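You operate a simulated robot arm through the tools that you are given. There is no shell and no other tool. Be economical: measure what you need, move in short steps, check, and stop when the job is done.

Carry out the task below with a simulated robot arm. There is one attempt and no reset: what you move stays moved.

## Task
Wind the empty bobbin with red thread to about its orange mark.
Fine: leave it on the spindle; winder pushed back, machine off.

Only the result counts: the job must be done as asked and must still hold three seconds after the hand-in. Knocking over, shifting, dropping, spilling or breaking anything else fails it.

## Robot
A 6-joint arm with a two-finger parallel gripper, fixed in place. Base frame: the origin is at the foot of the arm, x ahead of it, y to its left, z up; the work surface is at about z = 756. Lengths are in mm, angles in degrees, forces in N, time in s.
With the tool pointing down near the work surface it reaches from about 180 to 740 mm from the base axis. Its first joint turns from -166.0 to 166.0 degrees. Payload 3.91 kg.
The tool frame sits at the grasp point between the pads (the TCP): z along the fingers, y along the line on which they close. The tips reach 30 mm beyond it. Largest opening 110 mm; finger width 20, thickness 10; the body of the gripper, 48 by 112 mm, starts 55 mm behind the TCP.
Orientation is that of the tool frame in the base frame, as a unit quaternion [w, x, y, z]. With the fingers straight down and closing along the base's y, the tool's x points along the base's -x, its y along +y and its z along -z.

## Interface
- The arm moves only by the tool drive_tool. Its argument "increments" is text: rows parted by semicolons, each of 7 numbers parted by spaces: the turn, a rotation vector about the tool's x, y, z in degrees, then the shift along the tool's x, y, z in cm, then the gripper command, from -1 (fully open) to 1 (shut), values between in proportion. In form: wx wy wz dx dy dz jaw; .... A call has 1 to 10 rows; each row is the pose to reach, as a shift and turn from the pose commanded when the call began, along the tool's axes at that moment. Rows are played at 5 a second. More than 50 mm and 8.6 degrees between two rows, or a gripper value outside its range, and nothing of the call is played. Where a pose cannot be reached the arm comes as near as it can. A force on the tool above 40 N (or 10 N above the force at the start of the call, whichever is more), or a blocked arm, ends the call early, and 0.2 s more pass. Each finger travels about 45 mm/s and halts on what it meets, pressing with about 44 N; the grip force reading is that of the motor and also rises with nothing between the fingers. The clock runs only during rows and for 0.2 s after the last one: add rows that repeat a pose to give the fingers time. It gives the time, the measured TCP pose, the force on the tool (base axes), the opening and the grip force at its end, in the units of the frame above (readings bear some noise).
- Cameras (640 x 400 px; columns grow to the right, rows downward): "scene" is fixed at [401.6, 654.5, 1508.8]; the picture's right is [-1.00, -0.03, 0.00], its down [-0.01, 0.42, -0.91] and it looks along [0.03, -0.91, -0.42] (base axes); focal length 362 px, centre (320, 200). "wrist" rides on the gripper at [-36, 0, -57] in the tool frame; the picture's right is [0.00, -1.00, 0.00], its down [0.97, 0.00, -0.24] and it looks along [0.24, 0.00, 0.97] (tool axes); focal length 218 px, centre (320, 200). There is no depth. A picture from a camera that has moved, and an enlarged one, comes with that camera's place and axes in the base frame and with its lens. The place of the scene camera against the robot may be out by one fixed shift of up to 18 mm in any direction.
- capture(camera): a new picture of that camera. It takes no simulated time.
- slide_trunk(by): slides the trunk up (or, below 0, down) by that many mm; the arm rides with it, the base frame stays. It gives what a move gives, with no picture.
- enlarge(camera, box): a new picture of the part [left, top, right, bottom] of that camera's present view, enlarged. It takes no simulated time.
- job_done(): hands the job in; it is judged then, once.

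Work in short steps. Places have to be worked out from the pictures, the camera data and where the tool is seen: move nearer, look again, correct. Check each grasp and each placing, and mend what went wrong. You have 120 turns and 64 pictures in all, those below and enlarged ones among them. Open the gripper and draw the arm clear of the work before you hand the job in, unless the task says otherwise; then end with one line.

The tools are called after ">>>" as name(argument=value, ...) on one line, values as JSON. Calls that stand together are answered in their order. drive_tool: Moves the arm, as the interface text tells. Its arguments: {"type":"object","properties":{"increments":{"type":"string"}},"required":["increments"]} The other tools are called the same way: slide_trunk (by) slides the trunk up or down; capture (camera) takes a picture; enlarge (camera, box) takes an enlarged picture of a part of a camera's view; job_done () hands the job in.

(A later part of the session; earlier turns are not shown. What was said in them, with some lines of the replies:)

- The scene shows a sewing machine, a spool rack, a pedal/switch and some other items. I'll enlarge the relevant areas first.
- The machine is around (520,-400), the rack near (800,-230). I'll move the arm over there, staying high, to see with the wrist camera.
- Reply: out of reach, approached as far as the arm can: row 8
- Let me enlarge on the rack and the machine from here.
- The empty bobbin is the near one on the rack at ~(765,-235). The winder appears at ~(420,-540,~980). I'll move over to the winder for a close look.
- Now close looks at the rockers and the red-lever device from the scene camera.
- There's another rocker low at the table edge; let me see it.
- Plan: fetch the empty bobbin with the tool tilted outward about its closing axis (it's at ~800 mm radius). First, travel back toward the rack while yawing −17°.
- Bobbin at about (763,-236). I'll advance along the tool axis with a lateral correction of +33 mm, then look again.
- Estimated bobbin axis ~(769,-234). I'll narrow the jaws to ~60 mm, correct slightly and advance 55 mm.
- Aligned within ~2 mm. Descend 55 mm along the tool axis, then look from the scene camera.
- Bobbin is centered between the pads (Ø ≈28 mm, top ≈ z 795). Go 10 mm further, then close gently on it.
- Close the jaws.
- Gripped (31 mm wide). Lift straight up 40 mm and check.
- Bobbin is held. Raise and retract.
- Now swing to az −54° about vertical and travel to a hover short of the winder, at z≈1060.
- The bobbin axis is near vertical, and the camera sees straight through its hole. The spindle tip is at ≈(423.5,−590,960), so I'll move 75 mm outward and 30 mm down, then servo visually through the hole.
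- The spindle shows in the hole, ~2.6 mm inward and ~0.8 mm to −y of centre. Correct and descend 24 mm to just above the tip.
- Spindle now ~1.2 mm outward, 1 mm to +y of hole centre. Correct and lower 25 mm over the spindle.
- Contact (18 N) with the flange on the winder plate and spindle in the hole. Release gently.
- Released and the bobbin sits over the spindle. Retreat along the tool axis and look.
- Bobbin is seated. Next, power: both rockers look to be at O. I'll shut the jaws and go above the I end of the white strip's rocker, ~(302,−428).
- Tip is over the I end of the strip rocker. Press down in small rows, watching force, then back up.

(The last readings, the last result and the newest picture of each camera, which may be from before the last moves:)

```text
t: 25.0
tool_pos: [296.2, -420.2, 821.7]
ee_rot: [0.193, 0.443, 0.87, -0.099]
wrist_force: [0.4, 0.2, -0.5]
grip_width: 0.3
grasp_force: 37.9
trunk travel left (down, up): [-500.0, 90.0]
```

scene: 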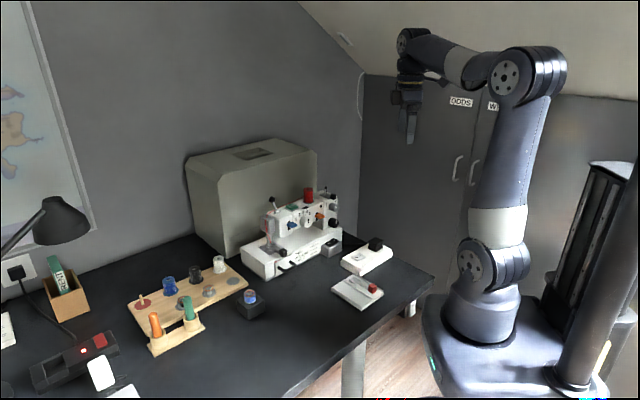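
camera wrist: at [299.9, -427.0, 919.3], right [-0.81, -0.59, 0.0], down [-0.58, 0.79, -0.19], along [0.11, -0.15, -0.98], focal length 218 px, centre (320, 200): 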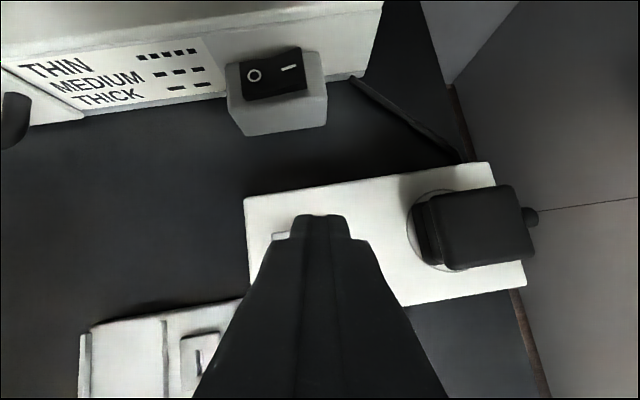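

No contact yet (tip z≈794). Continue down.

>>> drive_tool(increments="0 0 0 0.08 0 0.18 1; 0 0 0 0.17 0 0.36 1; 0 0 0 0.25 0 0.54 1; 0 0 0 0.33 0 0.73 1; 0 0 0 0.42 0 0.91 1; 0 0 0 0.5 0 1.09 1; 0 0 0 0.58 0 1.27 1; 0 0 0 0.67 0 1.45 1")

>>> enlarge(camera="scene", box=[330, 225, 400, 285])

```text
t: 26.5
tool_pos: [296.1, -419.6, 815.2]
ee_rot: [0.197, 0.443, 0.869, -0.1]
wrist_force: [-9.9, 11.9, 25.2]
grip_width: 0.0
grasp_force: 37.5
trunk travel left (down, up): [-500.0, 90.0]
stopped in row 7: the force on the tool passed its limit (the readings are from after the stop); the commanded pose is now the measured one
```

```text
6.67 times, centred on (365, 255) of scene
camera zoom: at [401.6, 654.5, 1508.8], right [-1.0, -0.03, 0.0], down [-0.01, 0.42, -0.91], along [0.03, -0.91, -0.42], focal length 2412 px, centre (20, -167)
```

zoom: 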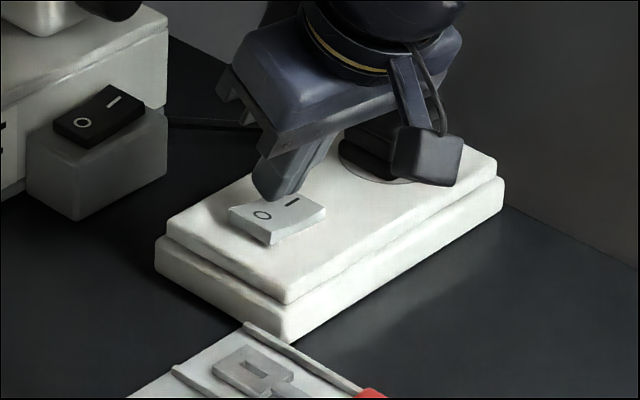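

The tip is ~10 mm behind the rocker's I mark. Lift 8 mm, shift 10 mm toward the front, and press again.

>>> drive_tool(increments="0 0 0 -0.33 0 -0.73 1; 0 0 0 0.57 0 -1.15 1; 0 0 0 0.82 0 -0.6 1; 0 0 0 0.9 0 -0.42 1; 0 0 0 0.98 0 -0.24 1; 0 0 0 1.06 0 -0.06 1; 0 0 0 1.15 0 0.13 1; 0 0 0 1.23 0 0.31 1; 0 0 0 1.3 0 0.45 1")

>>> enlarge(camera="scene", box=[330, 225, 400, 285])

```text
t: 27.7
tool_pos: [291.9, -414.5, 814.2]
ee_rot: [0.199, 0.442, 0.869, -0.101]
wrist_force: [-6.4, 12.4, 24.9]
grip_width: 0.0
grasp_force: 37.7
trunk travel left (down, up): [-500.0, 90.0]
stopped in row 6: the force on the tool passed its limit (the readings are from after the stop); the commanded pose is now the measured one
```

```text
6.67 times, centred on (365, 255) of scene
camera zoom: at [401.6, 654.5, 1508.8], right [-1.0, -0.03, 0.0], down [-0.01, 0.42, -0.91], along [0.03, -0.91, -0.42], focal length 2412 px, centre (20, -167)
```

zoom: 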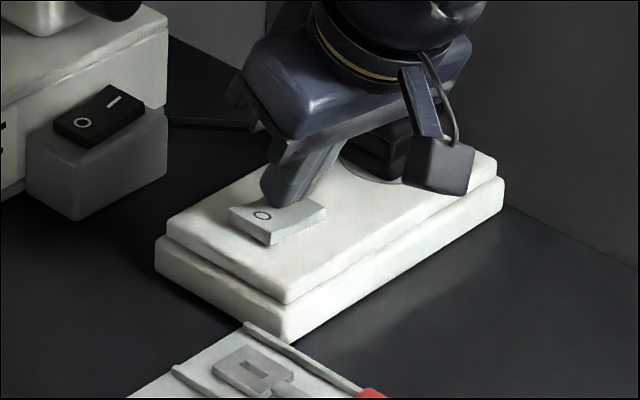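

The I mark of the strip is under the tip and pressed with ~28 N. Next the machine's own rocker: its I mark triangulates to (387,−510.5,789). I'll lift, reduce tilt to ~12° and hover there.

>>> drive_tool(increments="0 0 0 -2.1 0 -4.54 1; 0 3 0 -3.9 0.3 -3.7 1; 0 6 0 -5.73 0.55 -2.87 1; 0 9 0 -9.36 1.1 -1.2 1; 0 13 0 -13.8 1.78 0.85 1; 0 13 0 -13.2 1.78 2.1 1; 0 13 0 -13.2 1.78 2.1 1")

>>> enlarge(camera="scene", box=[310, 205, 400, 285])

```text
t: 29.3
tool_pos: [379.6, -507.7, 853.0]
ee_rot: [0.099, 0.451, 0.886, -0.05]
wrist_force: [-3.2, 2.3, 7.7]
grip_width: 0.0
grasp_force: 37.5
trunk travel left (down, up): [-500.0, 90.0]
```

```text
5.00 times, centred on (355, 245) of scene
camera zoom: at [401.6, 654.5, 1508.8], right [-1.0, -0.03, 0.0], down [-0.01, 0.42, -0.91], along [0.03, -0.91, -0.42], focal length 1809 px, centre (145, -25)
```

zoom: 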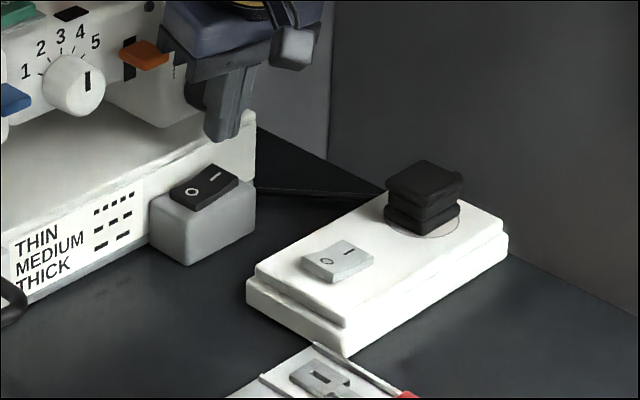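

Strip rocker now looks flipped. A 7.7 N reading suggests light contact; ease inward 4 mm and reread.

>>> drive_tool(increments="0 0 0 0.2 0 0 1; 0 0 0 0.4 0 -0.1 1; 0 0 0 0.4 0 -0.1 1")

>>> capture(camera="wrist")

```text
t: 30.1
tool_pos: [380.3, -505.0, 851.4]
ee_rot: [0.098, 0.451, 0.886, -0.049]
wrist_force: [3.0, -0.8, 4.7]
grip_width: 0.0
grasp_force: 37.7
trunk travel left (down, up): [-500.0, 90.0]
```

```text
15 pictures are left
camera wrist: at [393.8, -523.2, 913.5], right [-0.81, -0.59, 0.0], down [-0.59, 0.81, 0.02], along [-0.01, 0.02, -1.0], focal length 218 px, centre (320, 200)
```

wrist: 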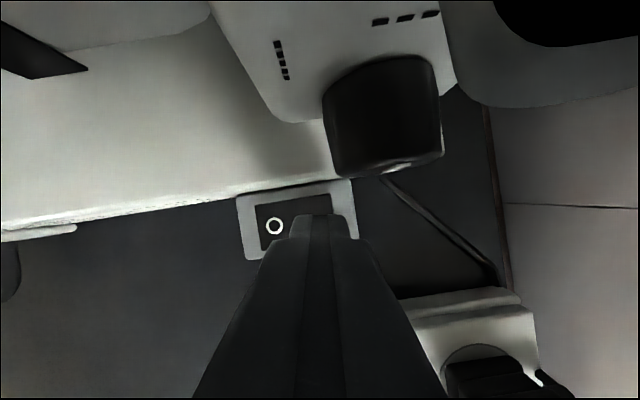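

The body is near the dials; I'll add 9° tilt (body leans away), then press down on the I end.

>>> drive_tool(increments="0 -4.5 0 0.1 0 0 1; 0 -9 0 0.1 0 0 1; 0 -9 0 0.3 0 1 1; 0 -9 0 0.49 0 1.96 1; 0 -9 0 0.57 0 2.35 1; 0 -9 0 0.63 0 2.65 1; 0 -9 0 0.67 0 2.84 1; 0 -9 0 0.71 0 3.04 1; 0 -9 0 0.75 0 3.24 1; 0 -9 0 0.79 0 3.43 1")

```text
t: 32.3
tool_pos: [379.7, -503.5, 820.0]
ee_rot: [0.171, 0.446, 0.874, -0.086]
wrist_force: [-5.6, 9.2, 28.3]
grip_width: 0.4
grasp_force: 38.0
trunk travel left (down, up): [-500.0, 90.0]
```

Contact at the expected height with 28 N. Press 2 mm further, then lift and look.

>>> drive_tool(increments="0 0 0 0.03 0 0.1 1; 0 0 0 0.06 0 0.2 1; 0 0 0 0.06 0 0.2 1; 0 0 0 0 0 -0.5 1; 0 0 0 0.6 0 -1.5 1; 0 0 0 1.2 0 -3.5 1; 0 0 0 2 0 -6.5 1; 0 0 0 4 0 -10.5 1; 0 0 0 5 0 -14 1")

>>> enlarge(camera="scene", box=[240, 180, 390, 290])

```text
t: 32.8
tool_pos: [377.8, -504.0, 818.9]
ee_rot: [0.171, 0.445, 0.875, -0.086]
wrist_force: [-8.6, 14.7, 22.1]
grip_width: 0.0
grasp_force: 37.6
trunk travel left (down, up): [-500.0, 90.0]
stopped in row 2: the force on the tool passed its limit (the readings are from after the stop); the commanded pose is now the measured one
```

```text
3.64 times, centred on (315, 235) of scene
camera zoom: at [401.6, 654.5, 1508.8], right [-1.0, -0.03, 0.0], down [-0.01, 0.42, -0.91], along [0.03, -0.91, -0.42], focal length 1315 px, centre (338, 73)
```

zoom: 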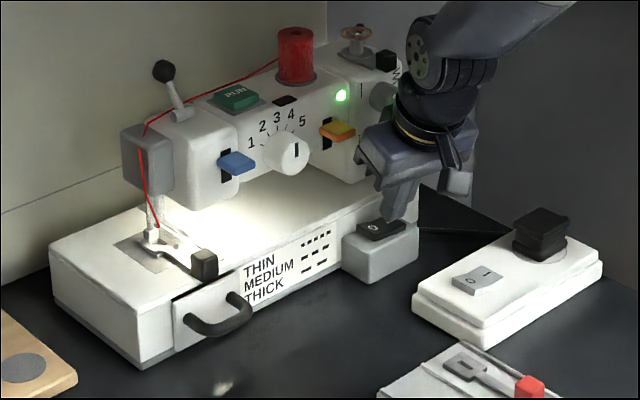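

Machine is powered (green LED and lamp lit). Now go to the winder's black knob at ~(392,−560,945): back off along the tool axis, rise, yaw 8° to align with the machine, open to 30 mm and hover.

>>> drive_tool(increments="0 0 0 0 0 -2.5 1; 0 0 0 0 0 -5 1; -1 0 -2.5 -1.4 0 -8.5 0.8; -2 0 -5 -2.8 0 -12 0.45; -3 0 -7.4 -4.2 0 -15.4 0.45; -3 0 -7.4 -5.6 0 -18.9 0.45; -3 0 -7.4 -8.3 -1 -17.8 0.45; -3 0 -7.4 -10.7 -2.16 -15.2 0.45; -3 0 -7.4 -10.7 -2.16 -15.2 0.45")

>>> capture(camera="wrist")

```text
t: 34.8
tool_pos: [387.3, -555.6, 995.8]
ee_rot: [0.176, 0.384, 0.904, -0.074]
wrist_force: [-0.4, -0.7, -0.6]
grip_width: 30.6
grasp_force: 0.1
trunk travel left (down, up): [-500.0, 90.0]
```

```text
13 pictures are left
camera wrist: at [396.9, -565.5, 1061.6], right [-0.72, -0.69, 0.0], down [-0.69, 0.71, -0.14], along [0.1, -0.1, -0.99], focal length 218 px, centre (320, 200)
```

wrist: 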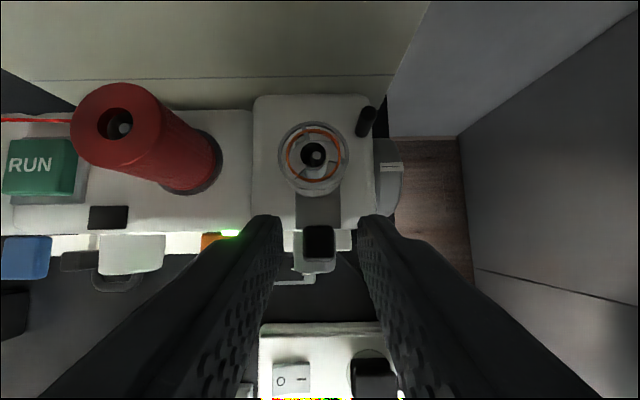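

Aligned with the machine; knob centered between the fingers. Lower onto it and close lightly.

>>> drive_tool(increments="0 0 0 0.4 0.05 0.8 0.45; 0 0 0 0.8 0.05 1.5 0.45; 0 0 0 1.25 0.05 2.3 0.45; 0 0 0 1.25 0.05 2.3 0.6; 0 0 0 1.25 0.05 2.3 0.8; 0 0 0 1.25 0.05 2.3 0.8")

```text
t: 36.2
tool_pos: [385.3, -551.7, 972.0]
ee_rot: [0.176, 0.383, 0.904, -0.074]
wrist_force: [-0.1, 0.4, 0.3]
grip_width: 16.1
grasp_force: 44.8
trunk travel left (down, up): [-500.0, 90.0]
```

Knob gripped (16 mm). Try moving it toward machine-right (−tool y) in small rows.

>>> drive_tool(increments="0 0 0 0 -0.2 0 0.8; 0 0 0 0 -0.4 0 0.8; 0 0 0 0 -0.6 0 0.8; 0 0 0 0 -0.8 0 0.8")

```text
t: 37.2
tool_pos: [381.6, -556.9, 972.0]
ee_rot: [0.176, 0.383, 0.904, -0.074]
wrist_force: [4.5, -3.1, -0.6]
grip_width: 16.0
grasp_force: 44.6
trunk travel left (down, up): [-500.0, 90.0]
```

It slides right with little force. Continue until stop.

>>> drive_tool(increments="0 0 0 0 -0.2 0 0.8; 0 0 0 0 -0.4 0 0.8; 0 0 0 0 -0.6 0 0.8; 0 0 0 0 -0.8 0 0.8; 0 0 0 0 -1.0 0 0.8; 0 0 0 0 -1.2 0 0.8; 0 0 0 0 -1.4 0 0.8")

>>> capture(camera="wrist")

```text
t: 38.7
tool_pos: [377.4, -560.9, 971.4]
ee_rot: [0.177, 0.381, 0.905, -0.069]
wrist_force: [22.5, 13.4, -0.4]
grip_width: 16.0
grasp_force: 45.2
trunk travel left (down, up): [-500.0, 90.0]
stopped in row 7: the force on the tool passed its limit (the readings are from after the stop); the commanded pose is now the measured one
```

```text
12 pictures are left
camera wrist: at [386.0, -571.2, 1037.1], right [-0.71, -0.7, -0.01], down [-0.69, 0.71, -0.14], along [0.1, -0.09, -0.99], focal length 218 px, centre (320, 200)
```

wrist: 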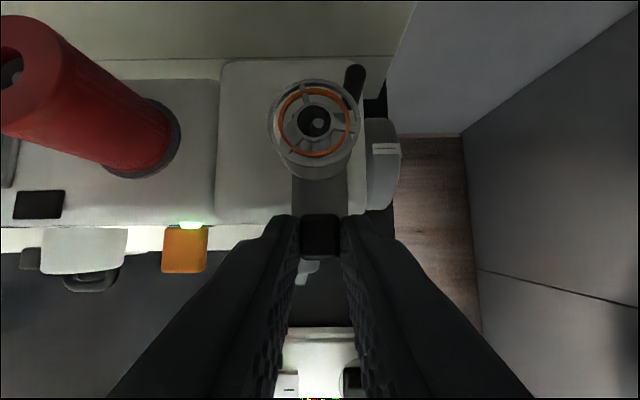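

The winder moved ~12 mm right to its stop, bobbin close to the post. Release the knob and retreat.

>>> drive_tool(increments="0 0 0 0 0.05 0 0.5; 0 0 0 0 0.05 0 0.45; 0 0 0 0 0.05 0 0.45; 0 0 0 0 0.05 -3 0.45; 0 0 0 0 0.05 -6.5 0.45; 0 0 0 0 0.05 -10 0.45")

```text
t: 40.1
tool_pos: [344.6, -537.5, 1065.9]
ee_rot: [0.176, 0.383, 0.904, -0.072]
wrist_force: [-0.2, 0.5, -0.4]
grip_width: 30.5
grasp_force: 0.0
trunk travel left (down, up): [-500.0, 90.0]
```

Now close the jaws and travel over the RUN button (≈532,−485, top ≈942).

>>> drive_tool(increments="0 0 0 -2 4.2 0.8 1; 0 0 0 -4.1 8.5 1.7 1; 0 0 0 -6.2 12.8 2.5 1; 0 0 0 -8.3 17.05 3.36 1; 0 0 0 -7.2 17.05 6.2 1; 0 0 0 -6.02 17.05 9 1; 0 0 0 -6.02 17.05 9 1")

>>> enlarge(camera="scene", box=[240, 150, 350, 250])

>>> enlarge(camera="wrist", box=[220, 120, 520, 300])

```text
t: 41.7
tool_pos: [534.9, -482.6, 1002.6]
ee_rot: [0.176, 0.383, 0.904, -0.071]
wrist_force: [0.3, 0.3, -0.7]
grip_width: 0.0
grasp_force: 37.6
trunk travel left (down, up): [-500.0, 90.0]
```

```text
4.00 times, centred on (295, 200) of scene
camera zoom: at [401.6, 654.5, 1508.8], right [-1.0, -0.03, 0.0], down [-0.01, 0.42, -0.91], along [0.03, -0.91, -0.42], focal length 1447 px, centre (420, 200)
```

zoom: 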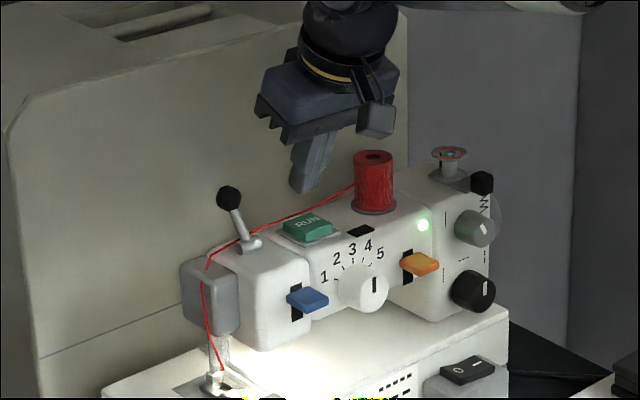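

```text
2.13 times, centred on (370, 210) of wrist
camera zoom: at [542.6, -493.3, 1066.4], right [-0.72, -0.7, -0.01], down [-0.69, 0.71, -0.14], along [0.1, -0.1, -0.99], focal length 466 px, centre (213, 179)
```

zoom: 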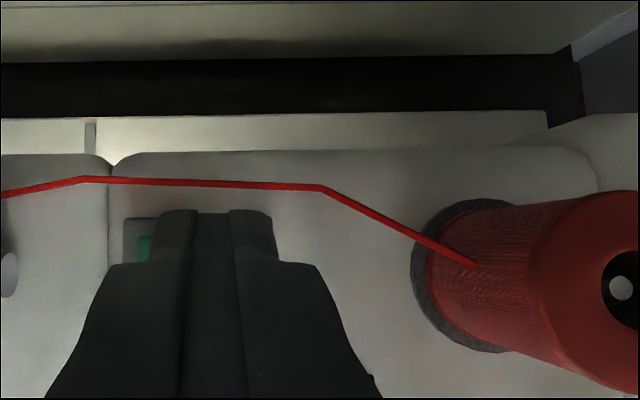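

Tip is above RUN; the thread passes just behind, so I'll shift 5 mm to the front and press down.

>>> drive_tool(increments="0 0 0 0.46 0 -0.19 1; 0 0 0 0.9 0 0.9 1; 0 0 0 1.28 0 1.85 1; 0 0 0 1.36 0 2.04 1; 0 0 0 1.43 0 2.22 1; 0 0 0 1.51 0 2.4 1; 0 0 0 1.58 0 2.6 1; 0 0 0 1.66 0 2.78 1; 0 0 0 1.73 0 2.96 1; 0 0 0 1.8 0 3.15 1")

```text
t: 43.9
tool_pos: [528.3, -478.6, 969.9]
ee_rot: [0.179, 0.382, 0.904, -0.071]
wrist_force: [0.1, -3.7, 10.8]
grip_width: 0.0
grasp_force: 37.3
trunk travel left (down, up): [-500.0, 90.0]
```

10.8 N of contact — the button is probably pressed. Lift 10 mm and look.

>>> drive_tool(increments="0 0 0 -0.37 0 -0.93 1")

>>> enlarge(camera="scene", box=[270, 170, 350, 230])

```text
t: 44.3
tool_pos: [528.2, -477.3, 977.6]
ee_rot: [0.175, 0.383, 0.904, -0.069]
wrist_force: [-0.9, 0.3, 0.0]
grip_width: 0.0
grasp_force: 37.2
trunk travel left (down, up): [-500.0, 90.0]
```

```text
6.67 times, centred on (310, 200) of scene
camera zoom: at [401.6, 654.5, 1508.8], right [-1.0, -0.03, 0.0], down [-0.01, 0.42, -0.91], along [0.03, -0.91, -0.42], focal length 2412 px, centre (387, 200)
```

zoom: 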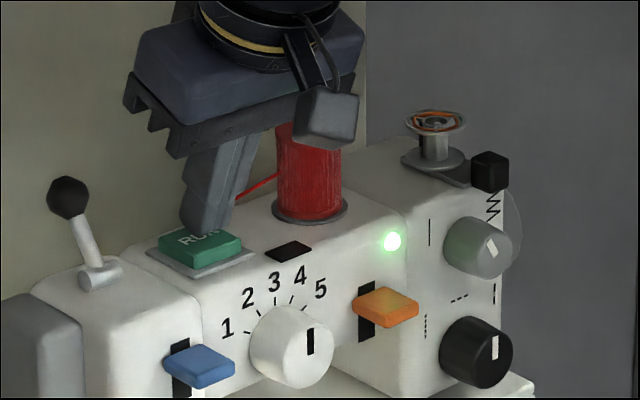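

No thread on the bobbin yet. Wait one second in place and look again.

>>> drive_tool(increments="0 0 0 0 0 0 1; 0 0 0 0 0 0 1; 0 0 0 0 0 0 1; 0 0 0 0 0 0 1")

>>> enlarge(camera="scene", box=[270, 170, 350, 230])

```text
t: 45.3
tool_pos: [526.7, -478.5, 979.9]
ee_rot: [0.176, 0.384, 0.904, -0.071]
wrist_force: [-0.5, 0.6, 0.4]
grip_width: 0.0
grasp_force: 37.9
trunk travel left (down, up): [-500.0, 90.0]
```

```text
6.67 times, centred on (310, 200) of scene
camera zoom: at [401.6, 654.5, 1508.8], right [-1.0, -0.03, 0.0], down [-0.01, 0.42, -0.91], along [0.03, -0.91, -0.42], focal length 2412 px, centre (387, 200)
```

zoom: 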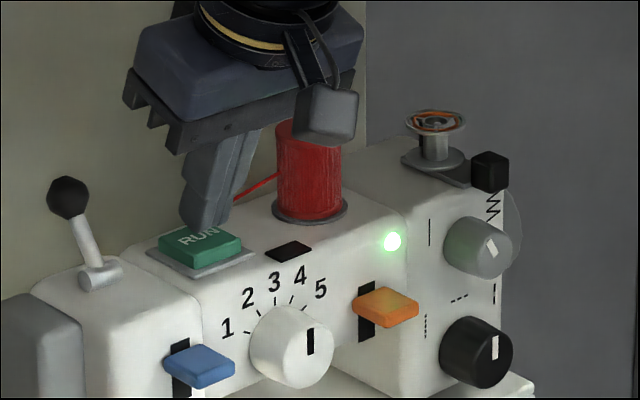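

Not running. Press harder and hold while checking (it may be hold-to-run).

>>> drive_tool(increments="0 0 0 0.3 0 0.74 1; 0 0 0 0.37 0 0.93 1; 0 0 0 0.42 0 1.05 1; 0 0 0 0.47 0 1.15 1; 0 0 0 0.5 0 1.25 1; 0 0 0 0.53 0 1.32 1; 0 0 0 0.53 0 1.32 1; 0 0 0 0.53 0 1.32 1")

>>> enlarge(camera="scene", box=[270, 170, 350, 230])

```text
t: 47.1
tool_pos: [527.5, -478.1, 967.7]
ee_rot: [0.179, 0.383, 0.903, -0.073]
wrist_force: [-2.2, 1.1, 23.4]
grip_width: 0.0
grasp_force: 38.2
trunk travel left (down, up): [-500.0, 90.0]
```

```text
6.67 times, centred on (310, 200) of scene
camera zoom: at [401.6, 654.5, 1508.8], right [-1.0, -0.03, 0.0], down [-0.01, 0.42, -0.91], along [0.03, -0.91, -0.42], focal length 2412 px, centre (387, 200)
```

zoom: 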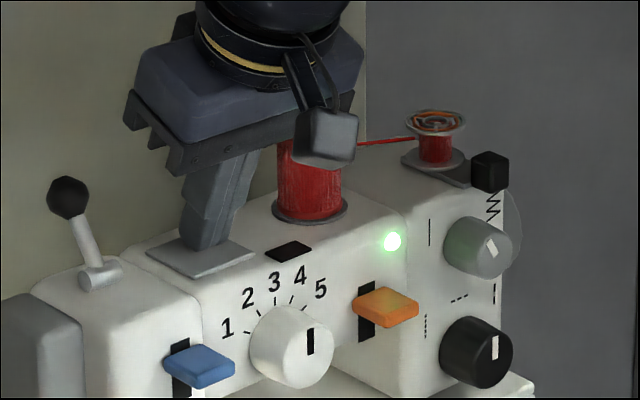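

It's winding: red core ~34 px versus 28 bare; target ≈47 px. Hold for another second and check.

>>> drive_tool(increments="0 0 0 0 0 0 1; 0 0 0 0 0 0 1; 0 0 0 0 0 0 1; 0 0 0 0 0 0 1")

>>> enlarge(camera="scene", box=[310, 180, 340, 210])

```text
t: 48.1
tool_pos: [528.6, -479.0, 967.1]
ee_rot: [0.178, 0.382, 0.904, -0.071]
wrist_force: [-0.3, -1.3, 24.5]
grip_width: 0.0
grasp_force: 38.1
trunk travel left (down, up): [-500.0, 90.0]
```

```text
13.33 times, centred on (325, 195) of scene
camera zoom: at [401.6, 654.5, 1508.8], right [-1.0, -0.03, 0.0], down [-0.01, 0.42, -0.91], along [0.03, -0.91, -0.42], focal length 4823 px, centre (253, 267)
```

zoom: 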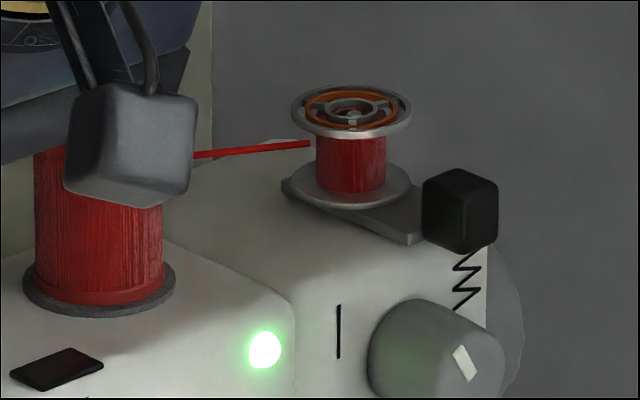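

Red is 71 px of 120 px flange; orange mark ≈95 px. Hold ~1.4 s more and measure the rate.

>>> drive_tool(increments="0 0 0 0 0 0 1; 0 0 0 0 0 0 1; 0 0 0 0 0 0 1; 0 0 0 0 0 0 1; 0 0 0 0 0 0 1; 0 0 0 0 0 0 1")

>>> enlarge(camera="scene", box=[310, 180, 340, 210])

```text
t: 49.5
tool_pos: [528.0, -477.9, 966.9]
ee_rot: [0.178, 0.382, 0.904, -0.073]
wrist_force: [0.2, -1.3, 24.7]
grip_width: 0.1
grasp_force: 37.4
trunk travel left (down, up): [-500.0, 90.0]
```

```text
13.33 times, centred on (325, 195) of scene
camera zoom: at [401.6, 654.5, 1508.8], right [-1.0, -0.03, 0.0], down [-0.01, 0.42, -0.91], along [0.03, -0.91, -0.42], focal length 4823 px, centre (253, 267)
```

zoom: 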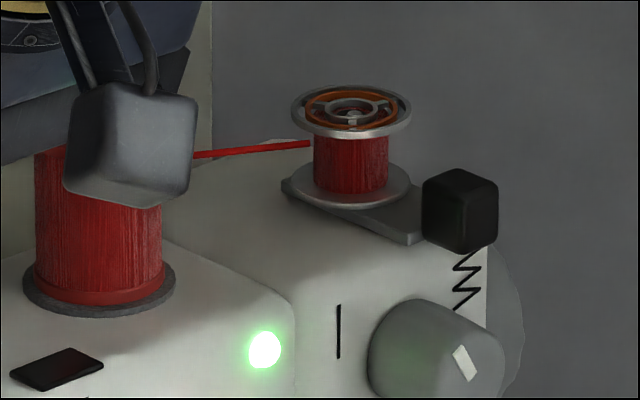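

Now 76 px: ~3.5 px/s. Target ≈94 px, so hold ~4.4 s more, then measure.

>>> drive_tool(increments="0 0 0 0 0 0 1; 0 0 0 0 0 0 1; 0 0 0 0 0 0 1; 0 0 0 0 0 0 1; 0 0 0 0 0 0 1; 0 0 0 0 0 0 1; 0 0 0 0 0 0 1; 0 0 0 0 0 0 1; 0 0 0 0 0 0 1; 0 0 0 0 0 0 1")

>>> drive_tool(increments="0 0 0 0 0 0 1; 0 0 0 0 0 0 1; 0 0 0 0 0 0 1; 0 0 0 0 0 0 1; 0 0 0 0 0 0 1; 0 0 0 0 0 0 1; 0 0 0 0 0 0 1; 0 0 0 0 0 0 1; 0 0 0 0 0 0 1")

>>> enlarge(camera="scene", box=[310, 180, 340, 210])

```text
t: 51.7
tool_pos: [528.0, -477.8, 966.9]
ee_rot: [0.178, 0.383, 0.903, -0.072]
wrist_force: [-0.4, -1.0, 24.7]
grip_width: 0.0
grasp_force: 37.5
trunk travel left (down, up): [-500.0, 90.0]
```

```text
t: 53.7
tool_pos: [529.1, -477.7, 967.6]
ee_rot: [0.177, 0.383, 0.904, -0.072]
wrist_force: [0.5, -1.2, 24.7]
grip_width: 0.0
grasp_force: 37.6
trunk travel left (down, up): [-500.0, 90.0]
```

```text
13.33 times, centred on (325, 195) of scene
camera zoom: at [401.6, 654.5, 1508.8], right [-1.0, -0.03, 0.0], down [-0.01, 0.42, -0.91], along [0.03, -0.91, -0.42], focal length 4823 px, centre (253, 267)
```

zoom: 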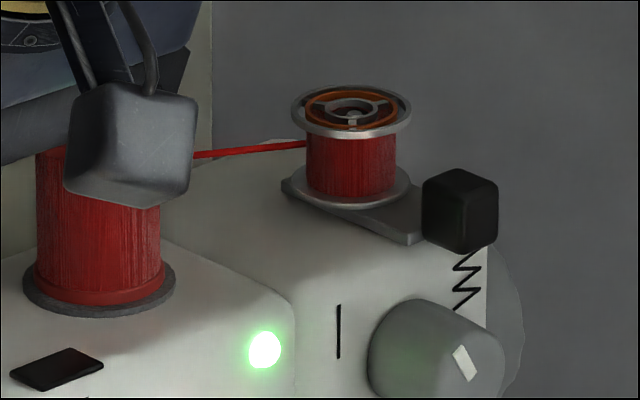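

Thread is 90 px; from the wrist close-up the orange ring spans 88–92 px on this scale, so it's at the mark. Release RUN now.

>>> drive_tool(increments="0 0 0 -0.75 0 -1.85 1; 0 0 0 -1.5 0 -3.7 1; 0 0 0 -2.2 0 -5.5 1; 0 0 0 -3.3 0 -8.2 1")

>>> enlarge(camera="scene", box=[280, 165, 340, 225])

```text
t: 54.7
tool_pos: [526.9, -480.5, 1053.2]
ee_rot: [0.177, 0.383, 0.904, -0.072]
wrist_force: [-0.1, -0.4, -0.7]
grip_width: 0.1
grasp_force: 38.3
trunk travel left (down, up): [-500.0, 90.0]
```

```text
6.67 times, centred on (310, 195) of scene
camera zoom: at [401.6, 654.5, 1508.8], right [-1.0, -0.03, 0.0], down [-0.01, 0.42, -0.91], along [0.03, -0.91, -0.42], focal length 2412 px, centre (387, 233)
```

zoom: 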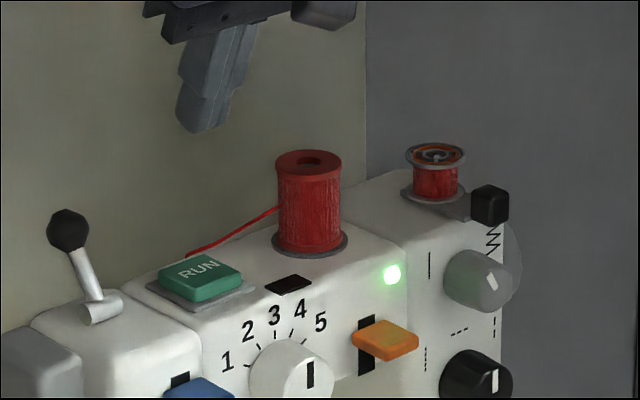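

Winding stopped and the line is gone. Go back to the hover above/before the winder knob with jaws at 30 mm.

>>> drive_tool(increments="0 0 0 1.85 -4.25 -1.1 1; 0 0 0 3.7 -8.5 -2.2 1; 0 0 0 5.55 -12.75 -3.3 0.7; 0 0 0 7.4 -17.1 -4.4 0.45; 0 0 0 7.4 -17.1 -4.4 0.45; 0 0 0 7.4 -17.1 -4.4 0.45")

```text
t: 56.1
tool_pos: [346.3, -537.5, 1067.0]
ee_rot: [0.176, 0.383, 0.904, -0.071]
wrist_force: [-0.1, 0.9, 0.5]
grip_width: 30.3
grasp_force: 0.1
trunk travel left (down, up): [-500.0, 90.0]
```

Check the knob's alignment from the wrist camera before descending.

>>> capture(camera="wrist")

```text
2 pictures are left
camera wrist: at [354.7, -546.1, 1132.4], right [-0.72, -0.7, -0.01], down [-0.69, 0.71, -0.14], along [0.1, -0.1, -0.99], focal length 218 px, centre (320, 200)
```

wrist: 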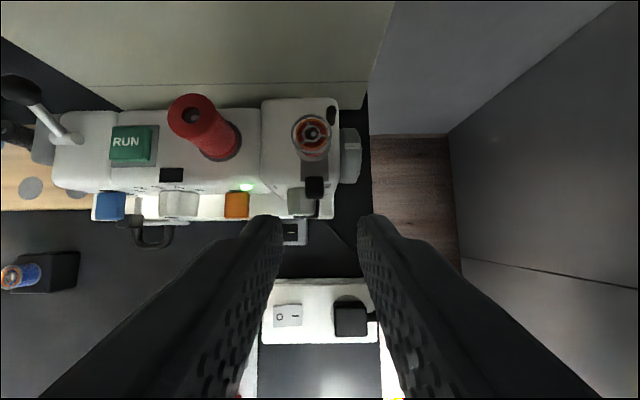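

Knob is 5 mm to +y of the tool plane at (384.6,−569). Correct and go in, then grip it.

>>> drive_tool(increments="0 0 0 0 0.3 3 0.45; 0 0 0 0 0.55 6 0.45; 0 0 0 -0.05 0.55 8.5 0.45; 0 0 0 -0.05 0.55 10.2 0.45; 0 0 0 -0.05 0.55 10.2 0.6; 0 0 0 -0.05 0.55 10.2 0.8; 0 0 0 -0.05 0.55 10.2 0.8")

```text
t: 57.7
tool_pos: [376.1, -559.1, 969.8]
ee_rot: [0.177, 0.382, 0.904, -0.07]
wrist_force: [-1.5, -1.1, -1.0]
grip_width: 15.7
grasp_force: 45.0
trunk travel left (down, up): [-500.0, 90.0]
```

Gripped (15.7 mm). Push the winder back to the left until it stops.

>>> drive_tool(increments="0 0 0 0 0.2 0 0.8; 0 0 0 0 0.4 0 0.8; 0 0 0 0 0.6 0 0.8; 0 0 0 0 0.8 0 0.8; 0 0 0 0 1.0 0 0.8; 0 0 0 0 1.2 0 0.8; 0 0 0 0 1.4 0 0.8; 0 0 0 0 1.6 0 0.8")

```text
t: 59.5
tool_pos: [385.1, -551.7, 969.0]
ee_rot: [0.175, 0.385, 0.903, -0.071]
wrist_force: [-23.1, -8.9, -12.9]
grip_width: 15.6
grasp_force: 44.7
trunk travel left (down, up): [-500.0, 90.0]
```

It's back at its original position and hard against the stop. Release, retreat along the tool axis, then move toward a point in front of the power rocker with jaws shut.

>>> drive_tool(increments="0 0 0 0 -0.15 0 0.6; 0 0 0 0 -0.15 0 0.45; 0 0 0 0 -0.15 0 0.45; 0 0 0 0 -0.15 -3 0.45; 0 0 0 0 -0.15 -6.5 0.45; 0 0 0 0 -0.15 -10 0.45; 0 0 0 1.5 1.5 -9 0.8; 0 0 0 3 3 -8 1; 0 0 0 4.5 4.5 -7 1; 0 0 0 5.7 5.85 -5.6 1")

```text
t: 61.7
tool_pos: [379.2, -455.6, 1004.1]
ee_rot: [0.175, 0.383, 0.904, -0.071]
wrist_force: [-0.6, 0.0, -0.6]
grip_width: 0.0
grasp_force: 37.7
trunk travel left (down, up): [-500.0, 90.0]
```

Descend to 15–18 mm above the rocker's O end (≈405,−493,790).

>>> drive_tool(increments="0 0 0 1.6 -0.1 4 1; 0 0 0 3.2 -0.2 8.1 1; 0 0 0 3.0 -0.3 11 1; 0 0 0 2.8 -0.4 14 1; 0 0 0 2.65 -0.42 16.4 1; 0 0 0 2.65 -0.42 16.4 1")

>>> enlarge(camera="scene", box=[300, 200, 370, 260])

```text
t: 63.1
tool_pos: [401.8, -485.3, 842.3]
ee_rot: [0.176, 0.383, 0.904, -0.071]
wrist_force: [-1.0, 0.8, 0.2]
grip_width: 0.0
grasp_force: 37.9
trunk travel left (down, up): [-500.0, 90.0]
```

```text
6.67 times, centred on (335, 230) of scene
camera zoom: at [401.6, 654.5, 1508.8], right [-1.0, -0.03, 0.0], down [-0.01, 0.42, -0.91], along [0.03, -0.91, -0.42], focal length 2412 px, centre (220, 0)
```

zoom: 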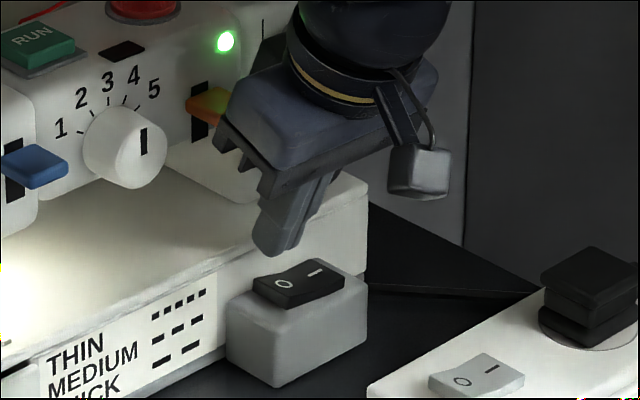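

Tip is right above the O end. Press down.

>>> drive_tool(increments="0 0 0 0.37 -0.1 0.93 1; 0 0 0 0.52 -0.15 1.3 1; 0 0 0 0.6 -0.15 1.5 1; 0 0 0 0.67 -0.15 1.67 1; 0 0 0 0.75 -0.15 1.85 1; 0 0 0 0.82 -0.15 2.04 1; 0 0 0 0.9 -0.15 2.22 1; 0 0 0 0.97 -0.15 2.4 1; 0 0 0 1.05 -0.15 2.6 1; 0 0 0 1.12 -0.15 2.78 1")

```text
t: 65.1
tool_pos: [401.1, -485.5, 819.8]
ee_rot: [0.18, 0.383, 0.903, -0.074]
wrist_force: [-8.2, 14.7, 22.9]
grip_width: 0.0
grasp_force: 37.1
trunk travel left (down, up): [-500.0, 90.0]
stopped in row 9: the force on the tool passed its limit (the readings are from after the stop); the commanded pose is now the measured one
```

Pressed firmly. Retreat along the tool axis, rise clear of the work and open the gripper, then take the final picture.

>>> drive_tool(increments="0 0 0 0 0 -3 1; 0 0 0 0 0 -6 1; 0 0 0 0.5 0 -10 1; 0 0 0 1 0 -14 0.5; 0 0 0 1.5 0 -18 0; 0 0 0 3 0 -22 -0.5; 0 0 0 5 0 -25 -1; 0 0 0 5 0 -25 -1")

>>> enlarge(camera="scene", box=[230, 165, 400, 290])

```text
t: 66.9
tool_pos: [303.1, -384.5, 1033.0]
ee_rot: [0.179, 0.383, 0.903, -0.073]
wrist_force: [-0.3, -0.5, 0.3]
grip_width: 100.9
grasp_force: 0.0
trunk travel left (down, up): [-500.0, 90.0]
```

```text
3.20 times, centred on (315, 228) of scene
camera zoom: at [401.6, 654.5, 1508.8], right [-1.0, -0.03, 0.0], down [-0.01, 0.42, -0.91], along [0.03, -0.91, -0.42], focal length 1158 px, centre (336, 112)
```

zoom: 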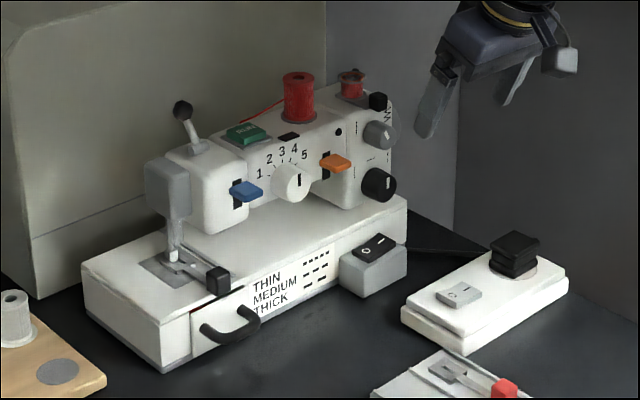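

The green LED and lamp are off, the red bobbin is on the spindle, the winder is back, and the arm is clear with the gripper open. Handing in.

>>> job_done()

```text
The job is handed in.
```

The empty bobbin is wound with red thread to about its orange mark and left on the spindle. The winder is pushed back and the machine is switched off; the white power strip, which looked off at the start, was left on.
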